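You operate a simulated robot arm through the tools that you are given. There is no shell and no other tool.

Carry out the task below with a simulated robot arm. There is one attempt and no reset: what you move stays moved.

Task
Warm the open tube for one heater cycle, then seal it with foil.
Fine: lid down for the cycle, left up after; feed one piece, hold the lever at least 2 s, draw the slide out again.
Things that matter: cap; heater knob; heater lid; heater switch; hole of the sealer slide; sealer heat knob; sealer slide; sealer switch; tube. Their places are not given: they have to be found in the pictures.

The check looks at the end state, three seconds after you hand in, the way a careful person would. Anything else that was tipped, shoved, dropped, spilled or broken makes it a failure. Lids that push on must go on centred and level and be pressed home; caps that screw on are set level and turned clockwise until they are tight.

Robot
A 7-joint arm with a two-finger parallel gripper, fixed in place. Base frame: the origin is at the foot of the arm, x ahead of it, y to its left, z up. Lengths are in m, angles in degrees, forces in N, time in s.
Its first joint turns from -166.0 to 166.0 degrees. Payload 4.4 kg.
The tool frame sits at the grasp point between the pads (the TCP): z along the fingers, y along the line on which they close. The tips reach 0.023 m beyond it. Largest opening 0.094 m; finger width 0.038, thickness 0.01; the body of the gripper, 0.054 by 0.096 m, starts 0.039 m behind the TCP.
Orientation is that of the tool frame in the base frame, as a unit quaternion [w, x, y, z]. With the fingers straight down and closing along the base's y, the tool's x points along the base's -x, its y along +y and its z along -z.

Tools
- The arm moves only by the tool play_rows. Its argument "deltas" is a list that holds one entry, the list of rows, each a list of 7 numbers: the turn, a rotation vector about the tool's x, y, z in degrees, then the shift along the tool's x, y, z in m, then the finger opening in m, from 0 to 0.094. In form: [[[ax, ay, az, tx, ty, tz, hand], ...]]. A call has 1 to 20 rows; each row shifts and turns the commanded pose from where the row before left it, along the tool's axes as they then stand. Rows are played at 5 a second. More than 0.05 m and 8.6 degrees between two rows, or a gripper value outside its range, and nothing of the call is played. Where a pose cannot be reached the arm comes as near as it can. A force on the tool above 90 N (or 10 N above the force at the start of the call, whichever is more), or a blocked arm, ends the call early, and 0.2 s more pass. Each finger travels about 0.108 m/s and halts on what it meets, pressing with about 28 N; the grip force reading is that of the motor and also rises with nothing between the fingers. The clock runs only during rows and for 0.2 s after the last one: add rows that do not move to give the fingers time. The reply holds the time, the measured pose of the TCP, the force on the tool along the base axes, the opening and the grip force, in the units named above and with some noise, with the torque about the TCP (base axes, N m) and any sound that the robot's microphone picked up.
- Cameras (640 x 400 px; columns grow to the right, rows downward): "scene" is fixed at [0.0473, -0.4991, 1.7527]; the picture's right is [0.68, -0.73, 0.00], its down [-0.44, -0.41, -0.79] and it looks along [0.58, 0.54, -0.61] (base axes); focal length 358 px, centre (320, 200). "wrist" rides on the gripper at [0.086, 0.016, -0.074] in the tool frame; the picture's right is [-0.18, 0.98, 0.00], its down [-0.58, -0.11, -0.81] and it looks along [-0.79, -0.15, 0.59] (tool axes); focal length 243 px, centre (320, 200).
- get_image(camera): a new picture of that camera. It takes no simulated time.
- measure_at(camera, pixels): for up to 12 pixels [column, row] of the newest picture of that camera ("zoom" is the newest enlarged one), the place [x, y, z] in the base frame of the surface seen there, good to about 0.002 m. It takes no simulated time.
- enlarge(camera, box): a new picture of the part [left, top, right, bottom] of that camera's present view, enlarged. It takes no simulated time.
- sign_off(): hands the job in; it is judged then, once.

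Leave the gripper open and the arm clear of the work at the hand-in unless told otherwise.

The tools are called as a command line: name --argument value ..., lists and objects as JSON in quotes. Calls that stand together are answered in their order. play_rows: Moves the arm, as the interface text tells. Its arguments: {"type":"object","properties":{"deltas":{"type":"array","items":{"type":"array","items":{"type":"array","items":{"type":"number"}}}}},"required":["deltas"]} The other tools are called the same way: get_image (camera) takes a picture; measure_at (camera, pixels) gives the place of the surface under pixels of a picture; enlarge (camera, box) takes an enlarged picture of a part of a camera's view; sign_off () hands the job in.

At the start:

```text
clock: 0.0
ee_pos: [0.5223, 0.1798, 1.3679]
ee_rot: [0.0, -0.001, 1.0, 0.0]
ft_force: [0.4, 0.1, 0.2]
torque: [0.0, 0.03, -0.03]
opening: 0.0937
finger_force: 0.1
```

scene: 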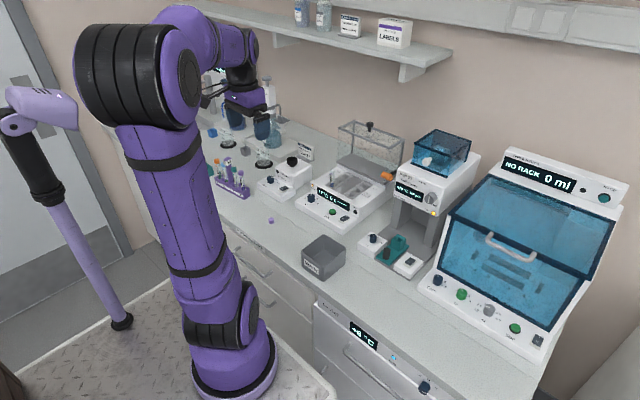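
wrist: 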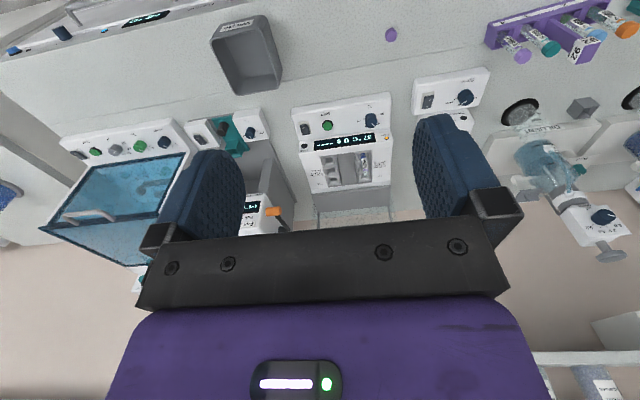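

I start by looking closely at the bench: the heater seems to be at scene (340,200), the sealer at (425,210), the tube rack at (232,185).

enlarge --camera "scene" --box '[290, 110, 410, 240]'

enlarge --camera "scene" --box '[350, 120, 490, 290]'

enlarge --camera "scene" --box '[190, 120, 320, 230]'

enlarge --camera "wrist" --box '[280, 80, 420, 220]'

enlarge --camera "wrist" --box '[160, 90, 300, 240]'

enlarge --camera "wrist" --box '[370, 0, 640, 170]'

```text
3.08 times, centred on (350, 175) of scene
```

zoom: 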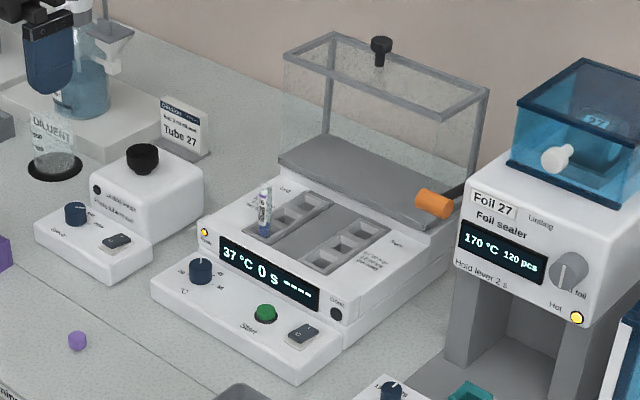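

```text
2.35 times, centred on (420, 205) of scene
```

zoom: 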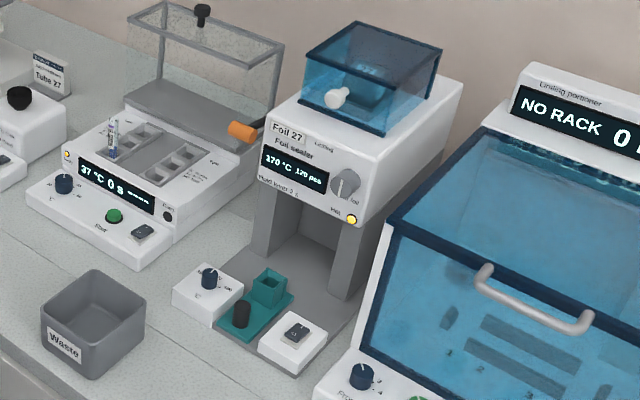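

```text
3.64 times, centred on (255, 175) of scene
```

zoom: 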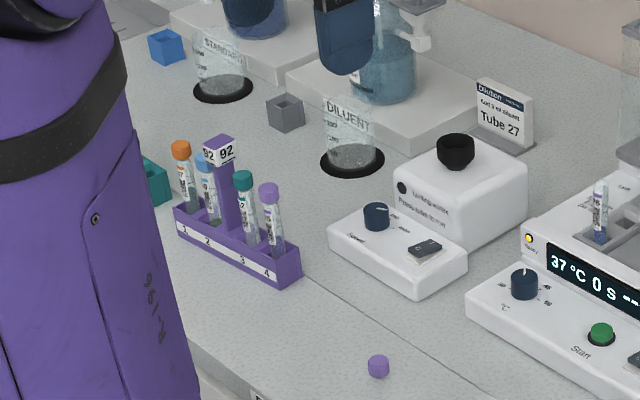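

```text
2.86 times, centred on (350, 150) of wrist
```

zoom: 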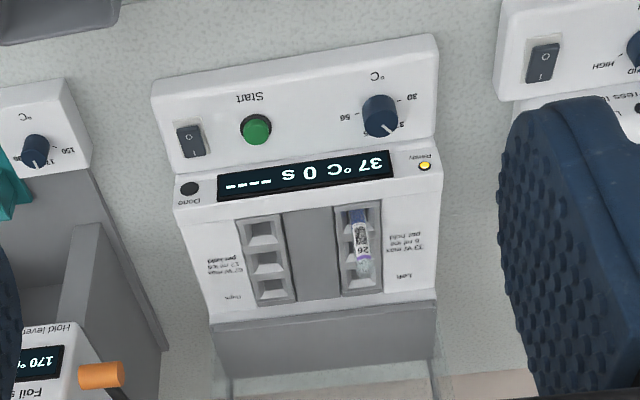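

```text
2.67 times, centred on (230, 165) of wrist
```

zoom: 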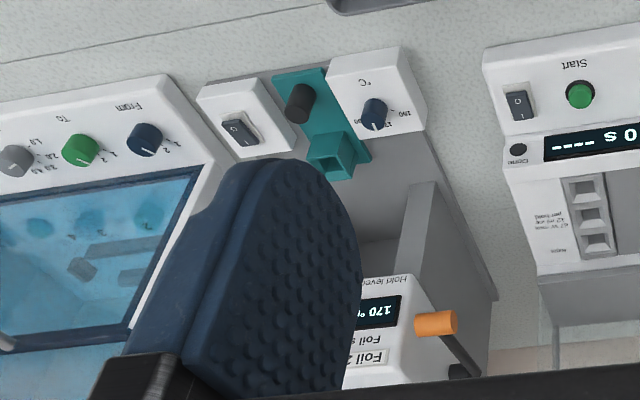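

```text
2.35 times, centred on (505, 85) of wrist
```

zoom: 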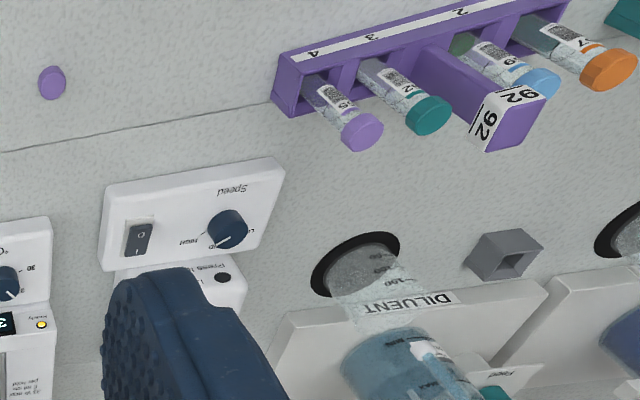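

I need the small print: zooming tighter on the heater, the sealer face and the signs.

enlarge --camera "scene" --box '[392, 165, 442, 220]'

enlarge --camera "wrist" --box '[300, 140, 390, 196]'

enlarge --camera "wrist" --box '[290, 90, 390, 152]'

enlarge --camera "scene" --box '[290, 135, 320, 165]'

enlarge --camera "scene" --box '[355, 225, 425, 280]'

measure_at --camera "scene" --pixels '[[339, 187], [371, 126], [340, 211], [386, 176], [431, 198], [393, 241], [404, 238], [376, 236], [270, 220], [327, 199], [346, 218]]'

```text
7.27 times, centred on (417, 192) of scene
```

zoom: 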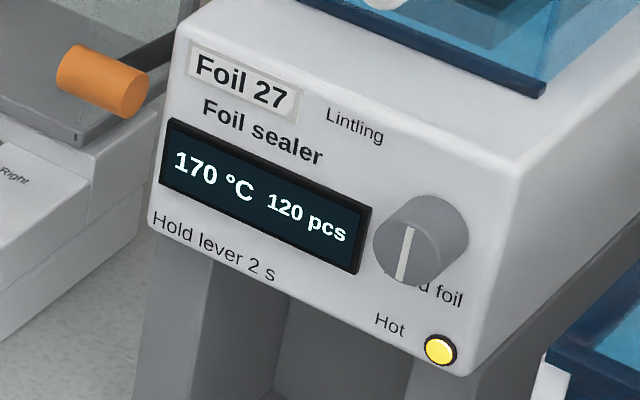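

```text
7.11 times, centred on (345, 168) of wrist
```

zoom: 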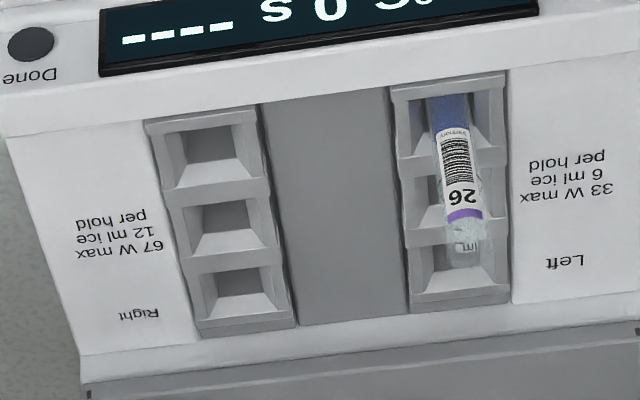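

```text
6.40 times, centred on (340, 121) of wrist
```

zoom: 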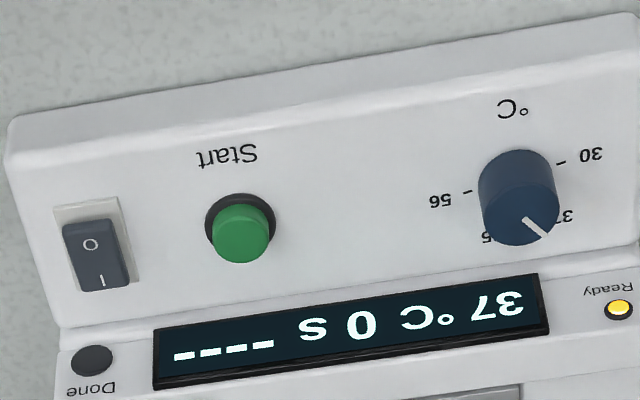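

```text
13.33 times, centred on (305, 150) of scene
```

zoom: 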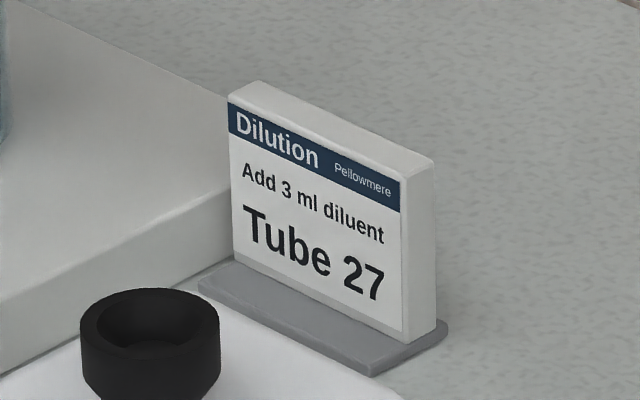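

```text
7.27 times, centred on (390, 252) of scene
```

zoom: 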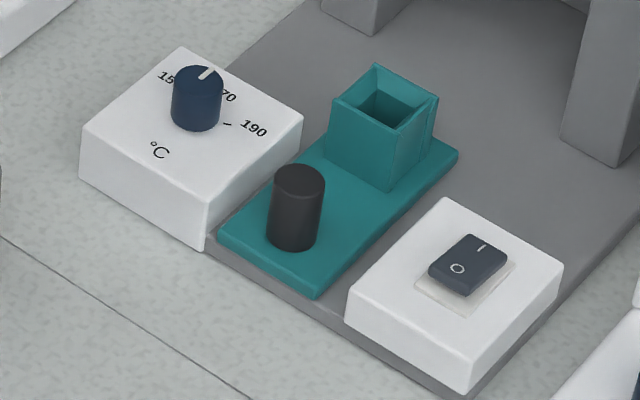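

```text
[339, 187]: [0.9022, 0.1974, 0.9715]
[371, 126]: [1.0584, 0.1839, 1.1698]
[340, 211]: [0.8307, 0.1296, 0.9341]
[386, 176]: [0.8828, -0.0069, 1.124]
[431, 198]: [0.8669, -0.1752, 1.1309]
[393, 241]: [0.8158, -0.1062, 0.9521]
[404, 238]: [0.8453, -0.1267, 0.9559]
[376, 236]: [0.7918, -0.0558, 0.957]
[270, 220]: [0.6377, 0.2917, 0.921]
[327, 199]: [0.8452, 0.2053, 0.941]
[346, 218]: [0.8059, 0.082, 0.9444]
```

The open tube (label 26) stands in the heater's left block; heater reads 37 °C and is Ready, sealer reads 170 °C and is Hot, both are on. I measure the heater geometry in a zoomed view next.

enlarge --camera "scene" --box '[290, 110, 410, 240]'

measure_at --camera "zoom" --pixels '[[381, 45], [378, 66], [285, 53], [487, 93], [334, 34], [430, 132], [268, 314], [301, 335], [264, 190], [265, 225], [435, 203], [283, 160]]'

measure_at --camera "zoom" --pixels '[[415, 198], [452, 208], [442, 260], [340, 170], [280, 168], [330, 155], [305, 200], [285, 218], [350, 240], [321, 265], [200, 270], [263, 235]]'

```text
3.08 times, centred on (350, 175) of scene
```

zoom: 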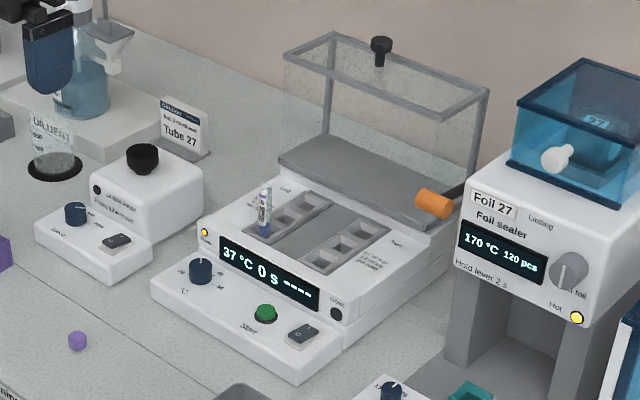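

```text
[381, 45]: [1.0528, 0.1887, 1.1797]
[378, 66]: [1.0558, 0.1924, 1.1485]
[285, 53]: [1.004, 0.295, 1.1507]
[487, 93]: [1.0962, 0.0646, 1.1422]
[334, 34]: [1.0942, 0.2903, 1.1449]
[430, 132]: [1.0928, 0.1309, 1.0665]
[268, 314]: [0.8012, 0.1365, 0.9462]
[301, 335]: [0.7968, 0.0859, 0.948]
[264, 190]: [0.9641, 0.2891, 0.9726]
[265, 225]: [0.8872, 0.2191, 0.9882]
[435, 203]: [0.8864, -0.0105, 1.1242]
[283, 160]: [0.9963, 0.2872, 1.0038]
```

```text
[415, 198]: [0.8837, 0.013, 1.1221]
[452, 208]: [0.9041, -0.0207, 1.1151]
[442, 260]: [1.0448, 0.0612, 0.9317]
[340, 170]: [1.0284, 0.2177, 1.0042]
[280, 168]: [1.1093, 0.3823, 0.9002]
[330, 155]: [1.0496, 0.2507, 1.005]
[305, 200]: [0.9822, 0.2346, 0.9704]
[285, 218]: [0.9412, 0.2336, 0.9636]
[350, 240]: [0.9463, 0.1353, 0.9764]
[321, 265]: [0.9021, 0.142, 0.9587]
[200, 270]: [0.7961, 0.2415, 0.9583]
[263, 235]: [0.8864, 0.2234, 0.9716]
```

Heater body top is about z 0.972, the lid stands open at the back with its knob near (1.055, 0.19, 1.165). I move the wrist camera nearer, to about (0.70, 0.20, 1.25), for a better look at the heater and sealer.

play_rows --deltas '[[[0, 0, 0, -0.03, 0.003, 0.02, 0.094], [0, 0, 0, -0.03, 0.003, 0.02, 0.094], [0, 0, 0, -0.03, 0.003, 0.02, 0.094], [0, 0, 0, -0.03, 0.003, 0.02, 0.094], [0, 0, 0, -0.03, 0.003, 0.02, 0.094], [0, 0, 0, -0.028, 0.005, 0.018, 0.094], [0, 0, 0, 0, 0, 0, 0.094]]]'

get_image --camera "wrist"

get_image --camera "scene"

```text
clock: 1.6
ee_pos: [0.7003, 0.1981, 1.2502]
ee_rot: [0.0, -0.001, 1.0, -0.001]
ft_force: [-0.2, -0.9, 0.7]
torque: [0.01, 0.0, 0.01]
opening: 0.0942
finger_force: 0.0
```

```text
taken
```

wrist: 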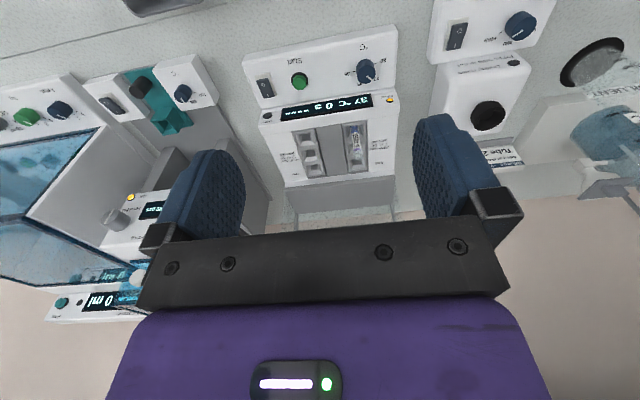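

```text
taken
```

scene: 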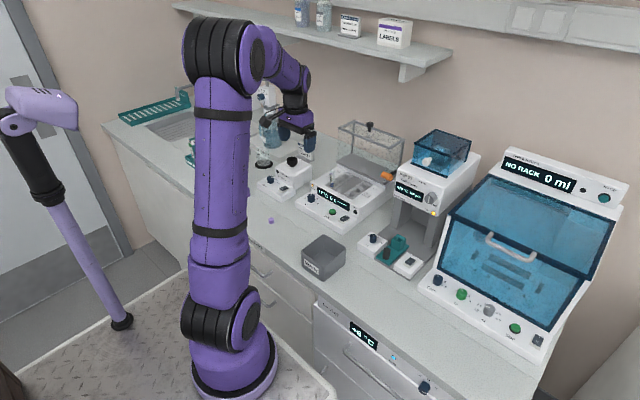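

Arm tracks well. I zoom on the tube (wrist ~(353,145)) and measure it and the blocks.

enlarge --camera "wrist" --box '[280, 85, 410, 215]'

enlarge --camera "wrist" --box '[330, 110, 380, 180]'

enlarge --camera "scene" --box '[325, 160, 365, 195]'

measure_at --camera "wrist" --pixels '[[353, 128], [355, 145], [356, 160], [348, 130], [358, 138], [368, 130], [345, 170], [366, 150], [366, 168], [346, 126], [367, 124], [312, 150]]'

```text
3.08 times, centred on (345, 150) of wrist
```

zoom: 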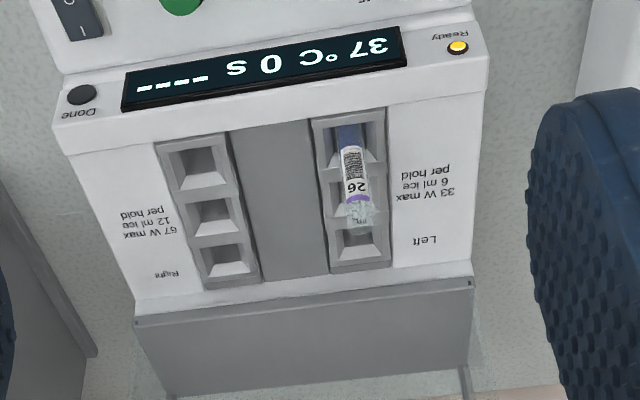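

```text
5.71 times, centred on (355, 145) of wrist
```

zoom: 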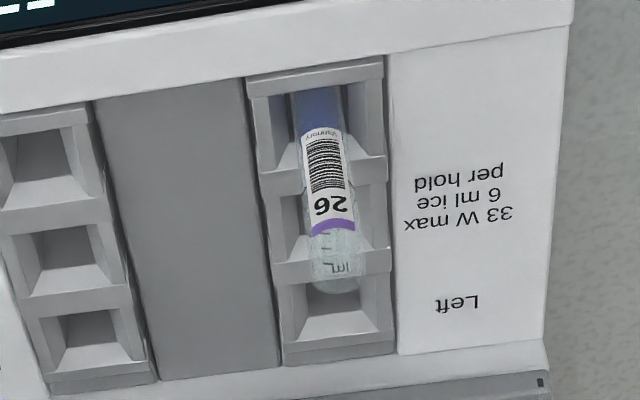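

```text
11.43 times, centred on (345, 178) of scene
```

zoom: 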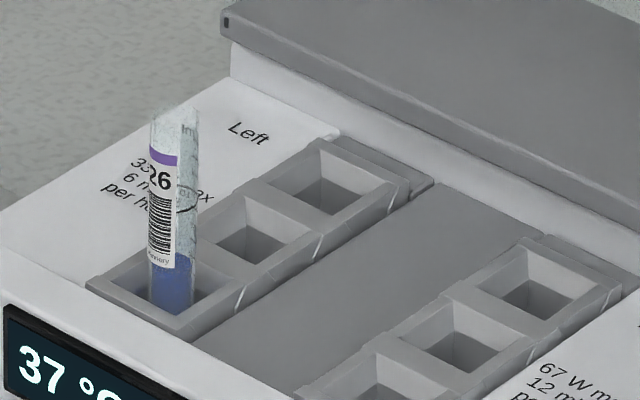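

```text
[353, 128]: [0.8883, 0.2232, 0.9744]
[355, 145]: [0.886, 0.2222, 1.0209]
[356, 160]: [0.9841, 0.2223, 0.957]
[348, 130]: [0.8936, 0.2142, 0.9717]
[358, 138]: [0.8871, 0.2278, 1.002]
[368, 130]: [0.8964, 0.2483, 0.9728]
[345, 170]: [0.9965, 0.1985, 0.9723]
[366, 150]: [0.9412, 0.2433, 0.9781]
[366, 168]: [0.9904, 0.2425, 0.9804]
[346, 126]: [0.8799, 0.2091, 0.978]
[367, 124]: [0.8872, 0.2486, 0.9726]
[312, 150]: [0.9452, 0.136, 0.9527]
```

Tube is in the front well, about (0.89, 0.222), its rim maybe near z 1.04. I measure its edges and rim in the scene zoom.

measure_at --camera "zoom" --pixels '[[160, 160], [150, 200], [160, 220], [172, 240], [160, 290], [185, 290], [150, 270], [190, 270], [180, 112], [155, 117], [190, 117], [175, 300]]'

enlarge --camera "scene" --box '[330, 110, 415, 195]'

enlarge --camera "wrist" --box '[80, 55, 280, 215]'

```text
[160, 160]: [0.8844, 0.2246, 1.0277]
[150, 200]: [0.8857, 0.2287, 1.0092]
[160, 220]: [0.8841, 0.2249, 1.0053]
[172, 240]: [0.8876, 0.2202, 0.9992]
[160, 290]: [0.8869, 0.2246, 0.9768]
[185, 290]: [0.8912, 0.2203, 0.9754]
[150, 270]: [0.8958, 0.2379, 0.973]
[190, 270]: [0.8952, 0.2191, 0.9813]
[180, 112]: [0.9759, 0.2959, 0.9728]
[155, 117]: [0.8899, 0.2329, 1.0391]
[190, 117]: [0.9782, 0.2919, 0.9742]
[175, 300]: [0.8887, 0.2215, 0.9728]
```

```text
4.71 times, centred on (372, 152) of scene
```

zoom: 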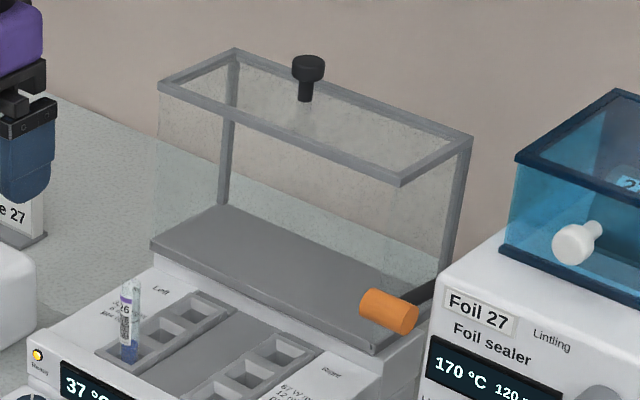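

```text
2.50 times, centred on (180, 135) of wrist
```

zoom: 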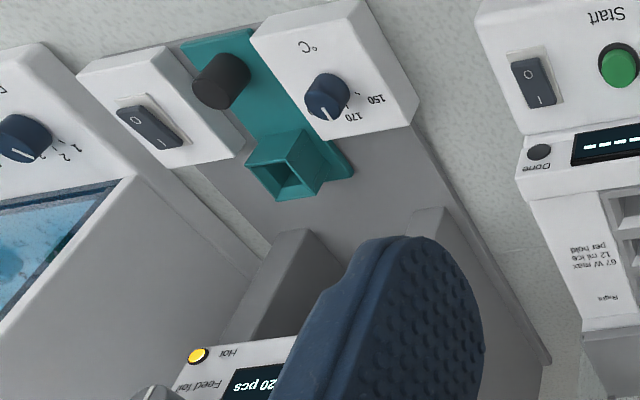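

Tube centre ≈ (0.894, 0.224), diameter ≈ 16 mm. Now the lid knob (scene ~(371,127)) and the sealer parts in tight zooms with measurements.

enlarge --camera "scene" --box '[355, 112, 390, 140]'

measure_at --camera "zoom" --pixels '[[290, 240], [250, 230], [340, 225], [290, 200], [290, 180], [290, 300], [275, 310], [305, 310], [285, 340], [330, 395]]'

```text
14.29 times, centred on (372, 126) of scene
```

zoom: 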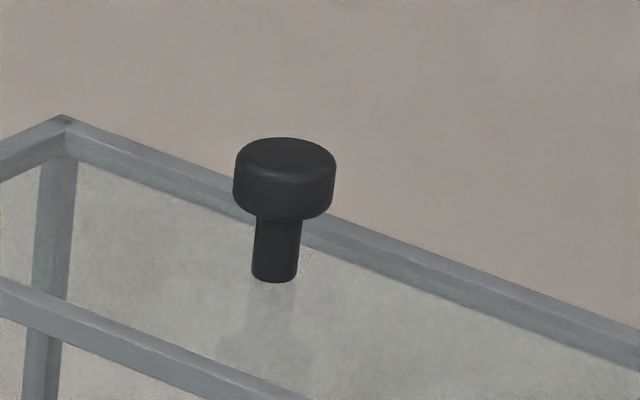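

```text
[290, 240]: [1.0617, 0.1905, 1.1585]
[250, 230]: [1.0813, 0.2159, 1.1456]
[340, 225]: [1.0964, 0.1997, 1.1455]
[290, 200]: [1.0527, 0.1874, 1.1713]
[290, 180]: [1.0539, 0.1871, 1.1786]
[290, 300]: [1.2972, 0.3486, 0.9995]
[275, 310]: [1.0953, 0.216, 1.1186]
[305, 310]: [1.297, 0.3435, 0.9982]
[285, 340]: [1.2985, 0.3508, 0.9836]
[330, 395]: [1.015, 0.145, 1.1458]
```

Knob centre ≈ (1.064, 0.193), head z 1.165–1.183; lid hinge near (1.0, 0.99), so closed, the knob should point forward at about x 0.82, z 1.05. I rise to z 1.31 and tilt the tool 40° so the fingers point forward and down.

play_rows --deltas '[[[0, 0, 0, 0, 0, -0.03, 0.094], [0, 0, 0, 0, 0, -0.03, 0.094], [0, -8, 0, 0, 0, 0, 0.094], [0, -8, 0, 0, 0, 0, 0.094], [0, -8, 0, 0, 0, 0, 0.094], [0, -8, 0, 0, 0, 0, 0.094], [0, -8, 0, 0, 0, 0, 0.094], [0, 0, 0, 0, 0, 0, 0.094]]]'

```text
clock: 3.4
ee_pos: [0.7008, 0.1999, 1.3106]
ee_rot: [0.343, 0.0, 0.939, 0.001]
ft_force: [0.1, -0.6, 0.8]
torque: [0.03, 0.0, 0.0]
opening: 0.0941
finger_force: 0.0
```

Tilt is as intended. Now forward over the knob, to about (1.064, 0.193, 1.26).

play_rows --deltas '[[[0, 0, 0, -0.0246, -0.0007, 0.0272, 0.094], [0, 0, 0, -0.0246, -0.0007, 0.0272, 0.094], [0, 0, 0, -0.0246, -0.0007, 0.0272, 0.094], [0, 0, 0, -0.0246, -0.0007, 0.0272, 0.094], [0, 0, 0, -0.0246, -0.0007, 0.0272, 0.094], [0, 0, 0, -0.0246, -0.0007, 0.0272, 0.094], [0, 0, 0, -0.0246, -0.0007, 0.0272, 0.094], [0, 0, 0, -0.0246, -0.0007, 0.0272, 0.094], [0, 0, 0, -0.0246, -0.0007, 0.0272, 0.094], [0, 0, 0, -0.0246, -0.0007, 0.0272, 0.094], [0, 0, 0, 0, 0, 0, 0.094]]]'

get_image --camera "wrist"

enlarge --camera "scene" --box '[310, 70, 420, 190]'

```text
clock: 5.8
ee_pos: [1.0639, 0.191, 1.2599]
ee_rot: [0.342, 0.0, 0.94, 0.0]
ft_force: [-0.2, -0.1, 0.5]
torque: [0.01, -0.03, 0.03]
opening: 0.0941
finger_force: 0.1
```

```text
taken
```

wrist: 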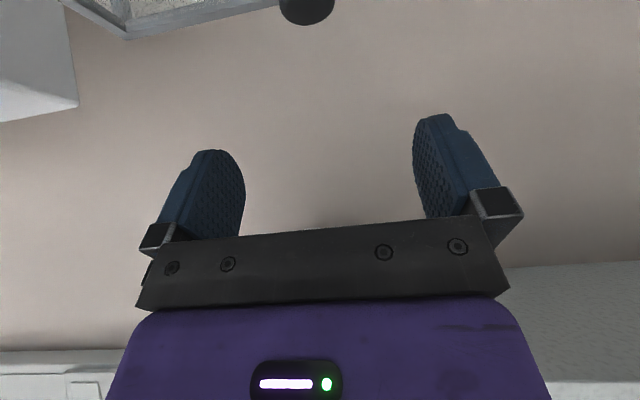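

```text
3.33 times, centred on (365, 130) of scene
```

zoom: 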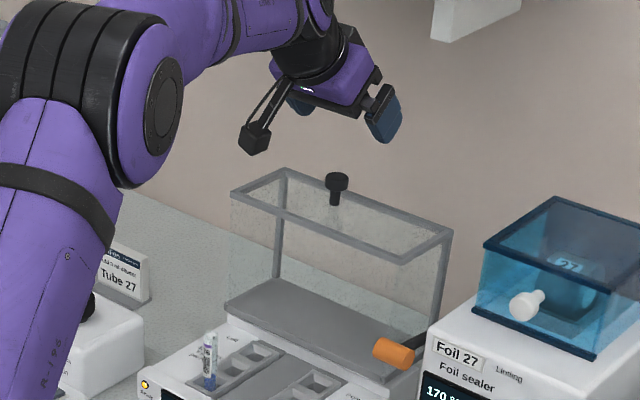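

The knob shows at wrist (306,10). I measure it from here to check its y.

measure_at --camera "wrist" --pixels '[[306, 5], [282, 5], [330, 5], [306, 18], [306, 22], [125, 37]]'

```text
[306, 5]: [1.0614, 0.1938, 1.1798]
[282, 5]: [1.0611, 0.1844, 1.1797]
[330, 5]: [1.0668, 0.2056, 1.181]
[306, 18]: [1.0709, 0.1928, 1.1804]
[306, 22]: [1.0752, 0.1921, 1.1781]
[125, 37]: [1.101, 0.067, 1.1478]
```

Knob head centre ≈ (1.064, 0.195), top 1.181. Descend to z 1.177 with the fingers straddling it, then close on it.

play_rows --deltas '[[[0, 0, 0, 0.01335, 0.001, 0.0159, 0.094], [0, 0, 0, 0.01335, 0.001, 0.0159, 0.094], [0, 0, 0, 0.01335, 0.001, 0.0159, 0.094], [0, 0, 0, 0.01335, 0.001, 0.0159, 0.094], [0, 0, 0, 0, 0, 0, 0.06], [0, 0, 0, 0, 0, 0, 0.04], [0, 0, 0, 0, 0, 0, 0.02], [0, 0, 0, 0, 0, 0, 0.018], [0, 0, 0, 0, 0, 0, 0.018]]]'

enlarge --camera "scene" --box '[310, 90, 420, 190]'

```text
clock: 7.8
ee_pos: [1.0639, 0.1952, 1.1751]
ee_rot: [0.342, 0.0, 0.94, 0.0]
ft_force: [-1.0, -4.7, -1.8]
torque: [0.18, -0.18, -0.09]
opening: 0.0259
finger_force: 44.8
```

```text
4.00 times, centred on (365, 140) of scene
```

zoom: 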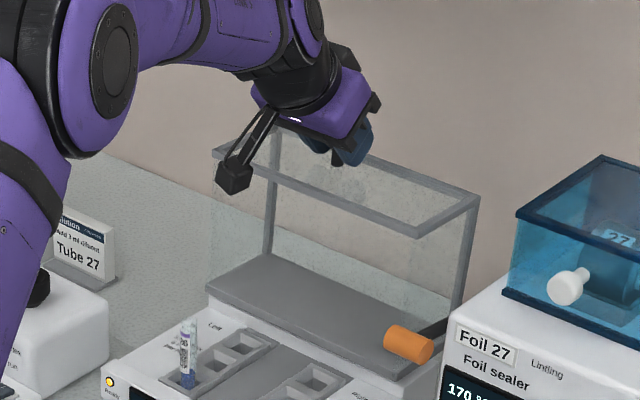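

Gripped (opening 26 mm). Before swinging I locate the hinge: enlarging the grey plate's front corners at scene (383,183) and (337,160).

enlarge --camera "scene" --box '[370, 170, 400, 190]'

measure_at --camera "zoom" --pixels '[[220, 220], [250, 250], [280, 255], [300, 275], [250, 200], [280, 300], [240, 300], [330, 240]]'

enlarge --camera "scene" --box '[325, 145, 355, 170]'

measure_at --camera "zoom" --pixels '[[220, 200], [240, 220], [260, 240], [300, 200], [300, 240], [300, 270], [350, 250], [350, 180]]'

```text
16.00 times, centred on (385, 180) of scene
```

zoom: 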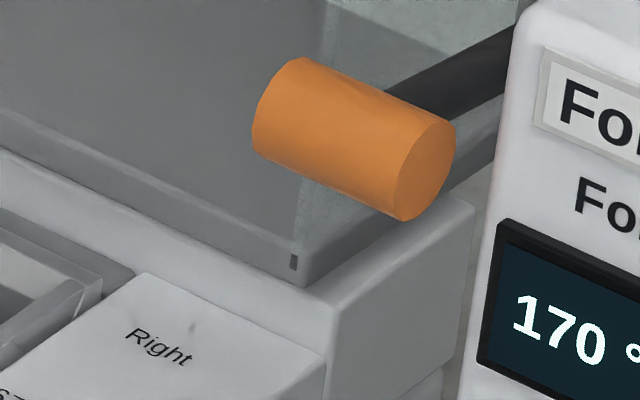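

```text
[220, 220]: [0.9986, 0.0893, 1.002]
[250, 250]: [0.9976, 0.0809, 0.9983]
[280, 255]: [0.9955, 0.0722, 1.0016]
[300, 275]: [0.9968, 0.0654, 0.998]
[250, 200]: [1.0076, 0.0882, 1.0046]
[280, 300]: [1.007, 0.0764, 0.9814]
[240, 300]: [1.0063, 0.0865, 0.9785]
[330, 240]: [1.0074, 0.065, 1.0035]
```

```text
16.00 times, centred on (340, 158) of scene
```

zoom: 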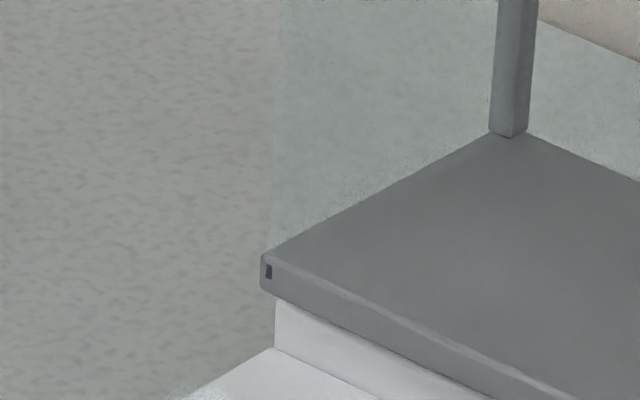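

```text
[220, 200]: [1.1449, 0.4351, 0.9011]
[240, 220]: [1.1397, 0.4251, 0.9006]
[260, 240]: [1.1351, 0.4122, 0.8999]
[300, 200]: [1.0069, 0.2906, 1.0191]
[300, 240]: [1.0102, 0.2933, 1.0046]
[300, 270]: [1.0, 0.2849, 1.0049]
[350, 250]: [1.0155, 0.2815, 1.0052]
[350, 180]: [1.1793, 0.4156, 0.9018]
```

Plate front edge at x≈0.997, z≈1.0; I take the hinge as about (1.011, 0.987). First 20° of the closing arc, checking force.

play_rows --deltas '[[[0, 0, 0, 0.01028, 0, -0.01373, 0.018], [0, 0, 0, 0.01141, 0, -0.01271, 0.018], [0, 0, 0, 0.01246, 0, -0.01177, 0.018], [0, 0, 0, 0.01349, 0, -0.01054, 0.018]]]'

enlarge --camera "scene" --box '[310, 90, 420, 190]'

```text
clock: 8.8
ee_pos: [0.9954, 0.1961, 1.1841]
ee_rot: [0.342, 0.001, 0.94, 0.0]
ft_force: [4.4, -9.8, 3.9]
torque: [-0.18, -0.9, -0.2]
opening: 0.0256
finger_force: 44.9
```

```text
4.00 times, centred on (365, 140) of scene
```

zoom: 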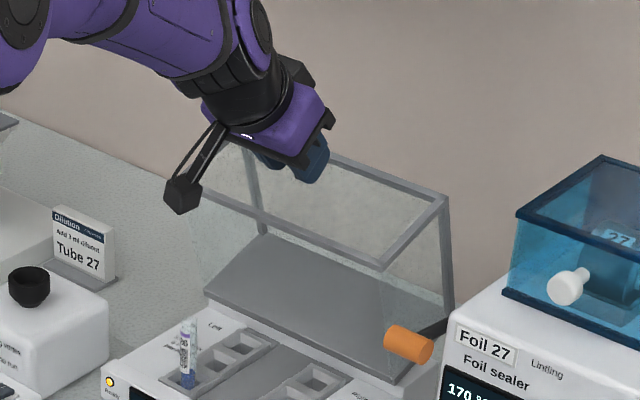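

The lid follows with small forces. Next 40° of the arc.

play_rows --deltas '[[[0, 0, 0, 0.01431, 0, -0.0094, 0.018], [0, 0, 0, 0.01512, 0, -0.00812, 0.018], [0, 0, 0, 0.01578, 0, -0.00672, 0.018], [0, 0, 0, 0.01623, 0, -0.0054, 0.018], [0, 0, 0, 0.01674, 0, -0.00386, 0.018], [0, 0, 0, 0.0169, 0, -0.00243, 0.018], [0, 0, 0, 0.01712, 0, -0.00092, 0.018], [0, 0, 0, 0.01713, 0, 0.0005, 0.018]]]'

enlarge --camera "scene" --box '[290, 110, 410, 220]'

```text
clock: 10.6
ee_pos: [0.8717, 0.1944, 1.1272]
ee_rot: [0.341, 0.001, 0.94, -0.001]
ft_force: [-0.8, -19.2, -0.2]
torque: [0.03, 0.02, -0.14]
opening: 0.0263
finger_force: 9.7
```

```text
3.64 times, centred on (350, 165) of scene
```

zoom: 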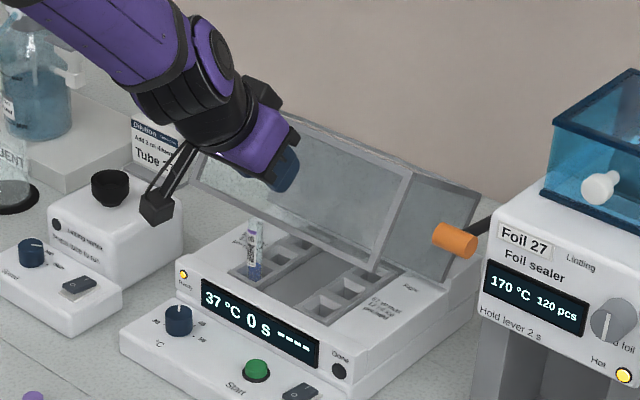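

Lid about 60° down and clearing the tube. There is a −19 N sideways push, so I ease 2 mm toward −y, and continue to about 85°.

play_rows --deltas '[[[0, 0, 0, 0, -0.002, 0, 0.018], [0, 0, 0, 0.017, 0, 0.00205, 0.018], [0, 0, 0, 0.0168, 0, 0.00353, 0.018], [0, 0, 0, 0.01632, 0, 0.00497, 0.018], [0, 0, 0, 0.01591, 0, 0.00636, 0.018]]]'

enlarge --camera "scene" --box '[290, 110, 410, 220]'

get_image --camera "wrist"

```text
clock: 11.8
ee_pos: [0.8327, 0.1953, 1.0725]
ee_rot: [0.342, 0.0, 0.94, 0.0]
ft_force: [-3.7, -5.6, 7.2]
torque: [-0.03, -1.04, -0.24]
opening: 0.0257
finger_force: 44.4
```

```text
3.64 times, centred on (350, 165) of scene
```

zoom: 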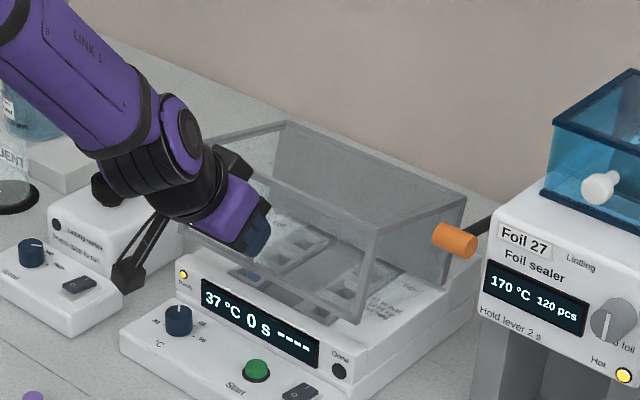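

```text
taken
```

wrist: 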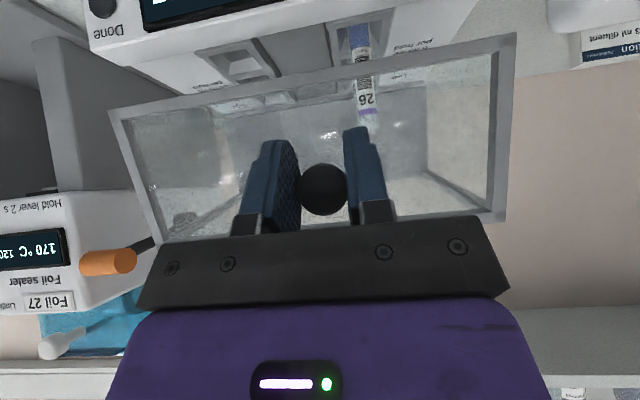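

Nearly closed. Last 10° in small steps until it rests.

play_rows --deltas '[[[0, 0, 0, 0.00765, 0, 0.0038, 0.018], [0, 0, 0, 0.00765, 0, 0.0038, 0.018], [0, 0, 0, 0.00727, 0, 0.00454, 0.018], [0, 0, 0, 0.00727, 0, 0.00454, 0.018]]]'

enlarge --camera "scene" --box '[290, 130, 410, 230]'

```text
clock: 12.8
ee_pos: [0.8197, 0.1955, 1.0389]
ee_rot: [0.342, -0.001, 0.94, 0.0]
ft_force: [1.3, 0.1, -3.1]
torque: [-0.12, 0.28, -0.11]
opening: 0.0255
finger_force: 45.4
```

```text
4.00 times, centred on (350, 180) of scene
```

zoom: 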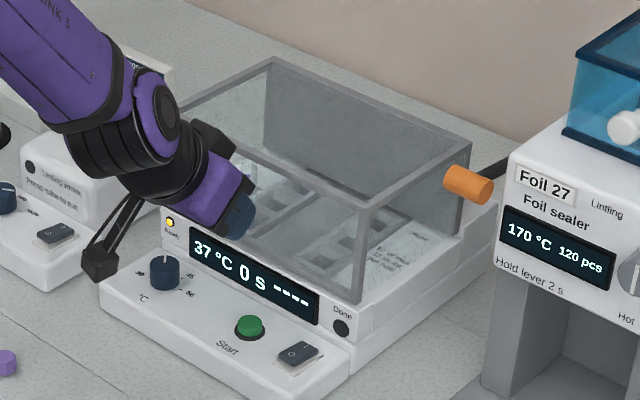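

Looks almost shut. I push 4 mm further down to feel for the stop.

play_rows --deltas '[[[0, 0, 0, 0.0014, 0, 0.0014, 0.018], [0, 0, 0, 0.0014, 0, 0.0014, 0.018], [0, 0, 0, 0, 0, 0, 0.018]]]'

enlarge --camera "scene" --box '[330, 165, 400, 225]'

```text
clock: 13.6
ee_pos: [0.8199, 0.1954, 1.0379]
ee_rot: [0.343, 0.0, 0.939, 0.0]
ft_force: [-8.8, 2.3, 8.9]
torque: [0.03, -1.44, -0.2]
opening: 0.0256
finger_force: 44.8
```

```text
6.67 times, centred on (365, 195) of scene
```

zoom: 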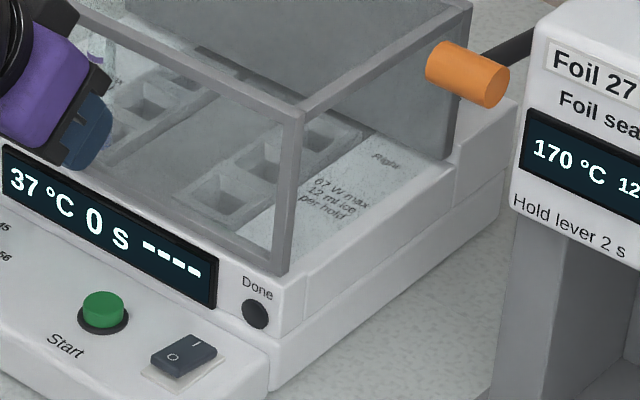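

The lid has stopped (it no longer moves down, reaction 9 N): closed. I open the fingers, back off along the tool axis, and look for the Start button and the bin height.

play_rows --deltas '[[[0, 0, 0, -0.0014, 0, -0.0014, 0.03], [0, 0, 0, 0, 0, 0, 0.06], [0, 0, 0, 0, 0, 0, 0.07], [0, 0, 0, 0, 0, -0.025, 0.07], [0, 0, 0, 0, 0, -0.03, 0.07], [0, 0, 0, 0, 0, -0.03, 0.07], [0, 0, 0, 0, 0, -0.03, 0.03], [0, 0, 0, 0, 0, 0, 0.0], [0, 0, 0, 0, 0, 0, 0.0]]]'

get_image --camera "scene"

enlarge --camera "scene" --box '[300, 165, 390, 235]'

get_image --camera "wrist"

```text
clock: 15.6
ee_pos: [0.7471, 0.1947, 1.1279]
ee_rot: [0.342, 0.0, 0.94, 0.0]
ft_force: [0.4, -0.2, 0.4]
torque: [0.0, 0.01, -0.03]
opening: 0.0001
finger_force: 28.5
```

```text
taken
```

scene: 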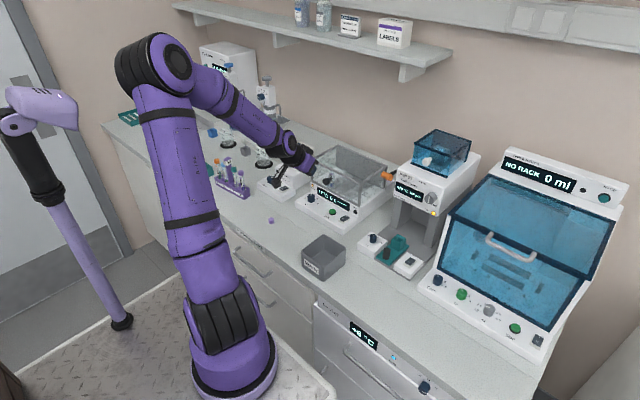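

```text
5.71 times, centred on (345, 200) of scene
```

zoom: 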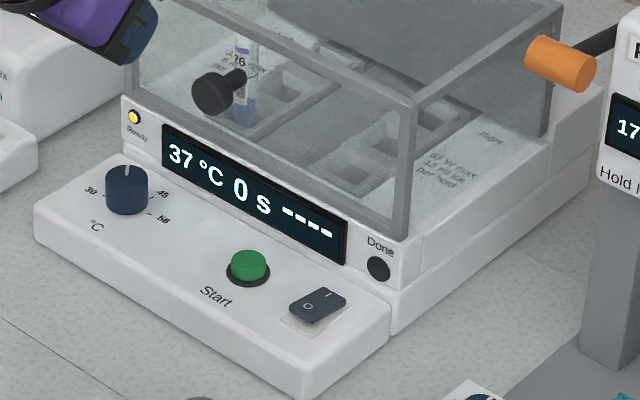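

```text
taken
```

wrist: 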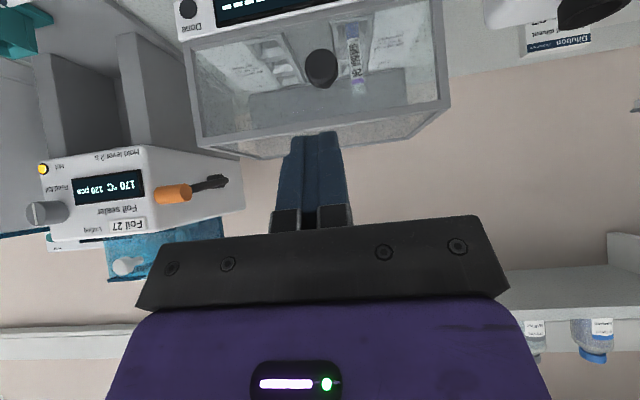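

The lid is flat on the heater, knob pointing forward. I measure the Start button, lid knob, rocker and bin rim.

measure_at --camera "zoom" --pixels '[[248, 258], [248, 250], [235, 270], [262, 270], [248, 288], [210, 95], [205, 75], [310, 305], [120, 175], [400, 240], [250, 205]]'

measure_at --camera "scene" --pixels '[[320, 236], [345, 248], [303, 248], [327, 262], [311, 275], [387, 176]]'

```text
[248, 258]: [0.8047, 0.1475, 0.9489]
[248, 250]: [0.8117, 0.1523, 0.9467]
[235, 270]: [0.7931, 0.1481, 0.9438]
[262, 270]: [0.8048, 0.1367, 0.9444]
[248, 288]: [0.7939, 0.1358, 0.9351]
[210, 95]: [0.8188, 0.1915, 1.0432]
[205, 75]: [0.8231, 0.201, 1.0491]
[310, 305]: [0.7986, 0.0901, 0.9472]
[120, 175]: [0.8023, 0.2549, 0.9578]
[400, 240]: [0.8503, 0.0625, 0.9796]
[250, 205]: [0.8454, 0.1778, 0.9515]
```

```text
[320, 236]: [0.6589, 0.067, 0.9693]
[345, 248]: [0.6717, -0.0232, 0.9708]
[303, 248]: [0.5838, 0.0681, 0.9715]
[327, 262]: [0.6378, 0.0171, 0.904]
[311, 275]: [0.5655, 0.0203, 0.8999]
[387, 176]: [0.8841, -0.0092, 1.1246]
```

Start button top ≈ (0.805, 0.147, 0.949); the bin stays at y < 0.07, out of the way. I go to just above the button with closed fingers.

play_rows --deltas '[[[0, 0, 0, 0, -0.024, 0, 0], [0, 0, 0, 0, -0.0237, 0, 0], [0, 0, 0, 0.00932, 0, 0.0282, 0], [0, 0, 0, 0.00932, 0, 0.0282, 0], [0, 0, 0, 0.00932, 0, 0.0282, 0], [0, 0, 0, 0.00932, 0, 0.0282, 0], [0, 0, 0, 0.00932, 0, 0.0282, 0], [0, 0, 0, 0, 0, 0, 0]]]'

enlarge --camera "scene" --box '[300, 165, 390, 235]'

get_image --camera "wrist"

```text
clock: 17.4
ee_pos: [0.8029, 0.1463, 0.9896]
ee_rot: [0.342, 0.0, 0.94, 0.0]
ft_force: [-0.1, 1.4, -0.2]
torque: [0.03, -0.01, -0.01]
opening: 0.0
finger_force: 28.1
```

```text
5.71 times, centred on (345, 200) of scene
```

zoom: 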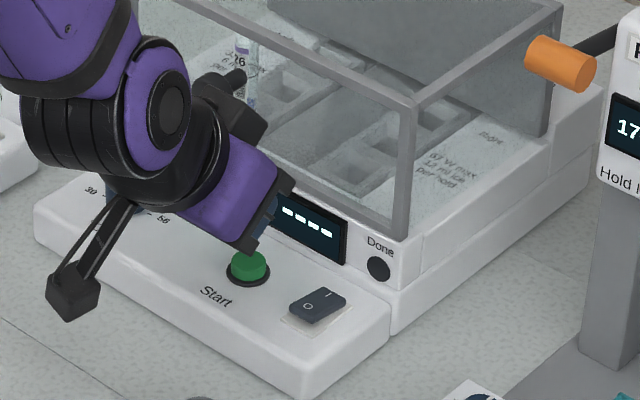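

```text
taken
```

wrist: 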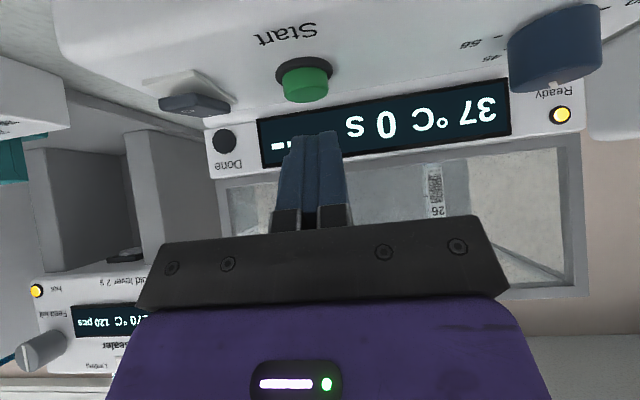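

Button appears at wrist (304,82). I measure its top and the fingertip to check alignment.

measure_at --camera "wrist" --pixels '[[305, 90], [305, 100], [290, 92], [322, 90], [305, 70], [310, 135], [320, 133], [300, 140]]'

```text
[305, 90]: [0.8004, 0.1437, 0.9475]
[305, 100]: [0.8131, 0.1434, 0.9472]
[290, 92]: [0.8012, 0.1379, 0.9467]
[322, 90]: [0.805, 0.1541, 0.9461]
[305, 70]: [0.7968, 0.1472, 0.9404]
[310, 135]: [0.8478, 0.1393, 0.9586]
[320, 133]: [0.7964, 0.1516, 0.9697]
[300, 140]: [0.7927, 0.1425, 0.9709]
```

Well aligned. Press down in 3 mm steps.

play_rows --deltas '[[[0, 0, 0, 0.0019, 0, 0.0023, 0], [0, 0, 0, 0.0019, 0, 0.0023, 0], [0, 0, 0, 0.0019, 0, 0.0023, 0], [0, 0, 0, 0.0019, 0, 0.0023, 0], [0, 0, 0, 0.0019, 0, 0.0023, 0], [0, 0, 0, 0.0019, 0, 0.0023, 0]]]'

get_image --camera "wrist"

```text
clock: 18.8
ee_pos: [0.8019, 0.1471, 0.9713]
ee_rot: [0.342, 0.0, 0.94, 0.0]
ft_force: [-0.6, 0.0, 1.3]
torque: [0.02, 0.01, 0.02]
opening: 0.0
finger_force: 27.7
heard: click
```

```text
taken
```

wrist: 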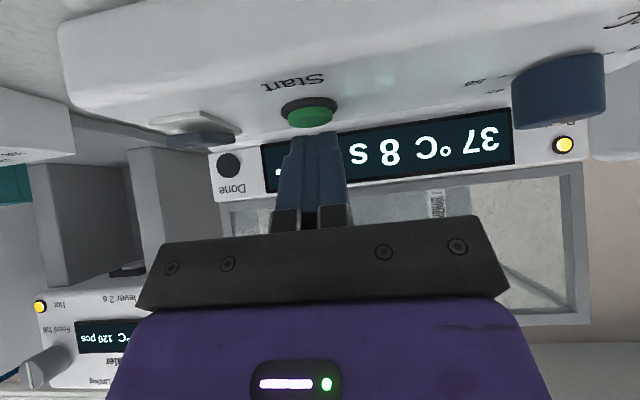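

Heard a click and the display counts "8 s": the cycle is running. Back off along the tool axis and wait.

play_rows --deltas '[[[0, 0, 0, 0, 0, -0.03, 0], [0, 0, 0, 0, 0, -0.03, 0], [0, 0, 0, 0, 0, -0.03, 0], [0, 0, 0, 0, 0, 0, 0.07], [0, 0, 0, 0, 0, 0, 0.07], [0, 0, 0, 0, 0, 0, 0.07], [0, 0, 0, 0, 0, 0, 0.07], [0, 0, 0, 0, 0, 0, 0.07], [0, 0, 0, 0, 0, 0, 0.07], [0, 0, 0, 0, 0, 0, 0.07], [0, 0, 0, 0, 0, 0, 0.07], [0, 0, 0, 0, 0, 0, 0.07], [0, 0, 0, 0, 0, 0, 0.07], [0, 0, 0, 0, 0, 0, 0.07], [0, 0, 0, 0, 0, 0, 0.07]]]'

enlarge --camera "scene" --box '[300, 165, 390, 235]'

```text
clock: 22.0
ee_pos: [0.7453, 0.147, 1.0393]
ee_rot: [0.342, 0.0, 0.94, 0.0]
ft_force: [-0.2, -0.4, 1.2]
torque: [-0.01, 0.02, -0.03]
opening: 0.0699
finger_force: 0.1
```

```text
5.71 times, centred on (345, 200) of scene
```

zoom: 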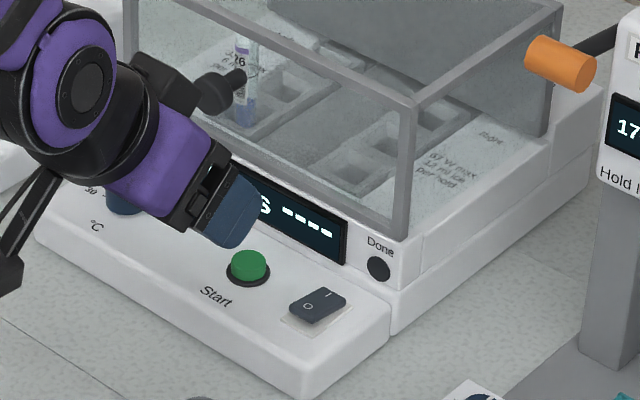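

Still running. I pre-position in front of the lid knob while time passes.

play_rows --deltas '[[[0, 0, 0, -0.0284, 0, -0.0158, 0.07], [0, 0, 0, -0.0284, 0, -0.0158, 0.07], [0, 0, 0, 0, 0.024, 0, 0.07], [0, 0, 0, 0, 0.0242, 0, 0.07], [0, 0, 0, 0, 0, 0, 0.07], [0, 0, 0, 0, 0, 0, 0.07], [0, 0, 0, 0, 0, 0, 0.07], [0, 0, 0, 0, 0, 0, 0.07], [0, 0, 0, 0, 0, 0, 0.07], [0, 0, 0, 0, 0, 0, 0.07], [0, 0, 0, 0, 0, 0, 0.07], [0, 0, 0, 0, 0, 0, 0.07], [0, 0, 0, 0, 0, 0, 0.07], [0, 0, 0, 0, 0, 0, 0.07], [0, 0, 0, 0, 0, 0, 0.07], [0, 0, 0, 0, 0, 0, 0.07], [0, 0, 0, 0, 0, 0, 0.07], [0, 0, 0, 0, 0, 0, 0.07], [0, 0, 0, 0, 0, 0, 0.07]]]'

enlarge --camera "scene" --box '[300, 165, 390, 235]'

get_image --camera "wrist"

```text
clock: 26.0
ee_pos: [0.7674, 0.1947, 1.1003]
ee_rot: [0.342, 0.0, 0.94, 0.0]
ft_force: [-0.1, -0.5, 0.4]
torque: [0.01, 0.0, 0.01]
opening: 0.0701
finger_force: 0.0
```

```text
5.71 times, centred on (345, 200) of scene
```

zoom: 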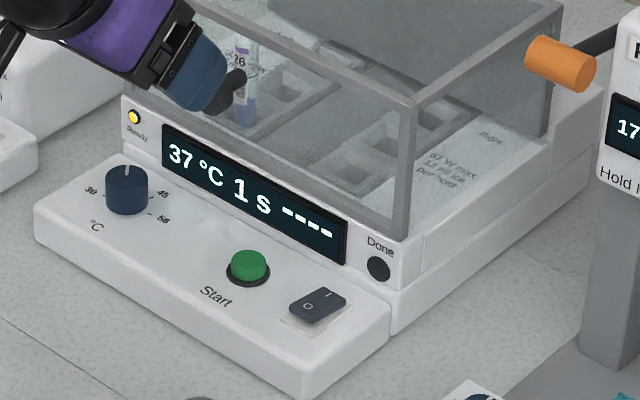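

```text
taken
```

wrist: 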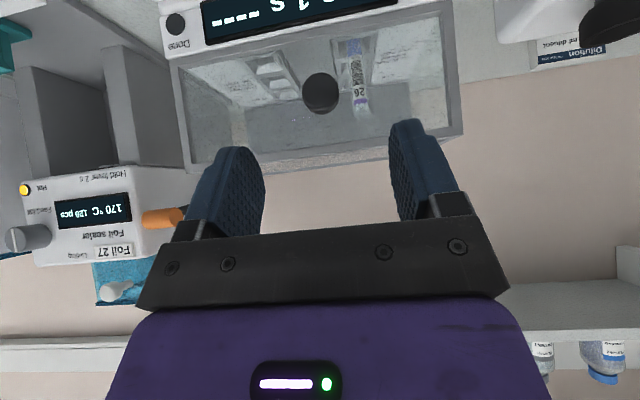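

1 s left. I wait 3 more seconds and look at the display and Done lamp.

play_rows --deltas '[[[0, 0, 0, 0, 0, 0, 0.07], [0, 0, 0, 0, 0, 0, 0.07], [0, 0, 0, 0, 0, 0, 0.07], [0, 0, 0, 0, 0, 0, 0.07], [0, 0, 0, 0, 0, 0, 0.07], [0, 0, 0, 0, 0, 0, 0.07], [0, 0, 0, 0, 0, 0, 0.07], [0, 0, 0, 0, 0, 0, 0.07], [0, 0, 0, 0, 0, 0, 0.07], [0, 0, 0, 0, 0, 0, 0.07], [0, 0, 0, 0, 0, 0, 0.07], [0, 0, 0, 0, 0, 0, 0.07]]]'

enlarge --camera "scene" --box '[300, 165, 390, 235]'

```text
clock: 28.6
ee_pos: [0.7678, 0.1962, 1.0995]
ee_rot: [0.343, -0.001, 0.939, 0.0]
ft_force: [0.6, -0.6, -0.6]
torque: [-0.01, 0.0, -0.02]
opening: 0.0701
finger_force: 0.1
```

```text
5.71 times, centred on (345, 200) of scene
```

zoom: 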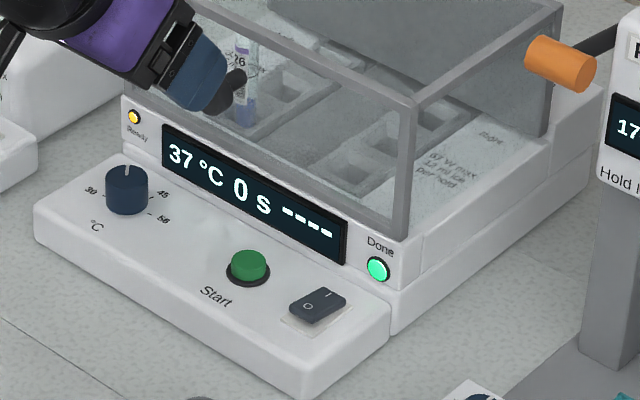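

Done lamp is lit. I advance onto the lid knob and grip it again.

play_rows --deltas '[[[0, 0, 0, -0.0002, 0, 0.02, 0.07], [0, 0, 0, -0.0002, 0, 0.02, 0.07], [0, 0, 0, -0.0002, 0, 0.02, 0.07], [0, 0, 0, -0.0002, 0, 0.02, 0.07], [0, 0, 0, 0, 0, 0, 0.045], [0, 0, 0, 0, 0, 0, 0.025], [0, 0, 0, 0, 0, 0, 0.018], [0, 0, 0, 0, 0, 0, 0.018]]]'

```text
clock: 30.4
ee_pos: [0.8213, 0.1952, 1.0395]
ee_rot: [0.342, 0.0, 0.94, 0.0]
ft_force: [0.8, -1.8, -1.1]
torque: [0.0, 0.05, 0.16]
opening: 0.0258
finger_force: 44.5
```

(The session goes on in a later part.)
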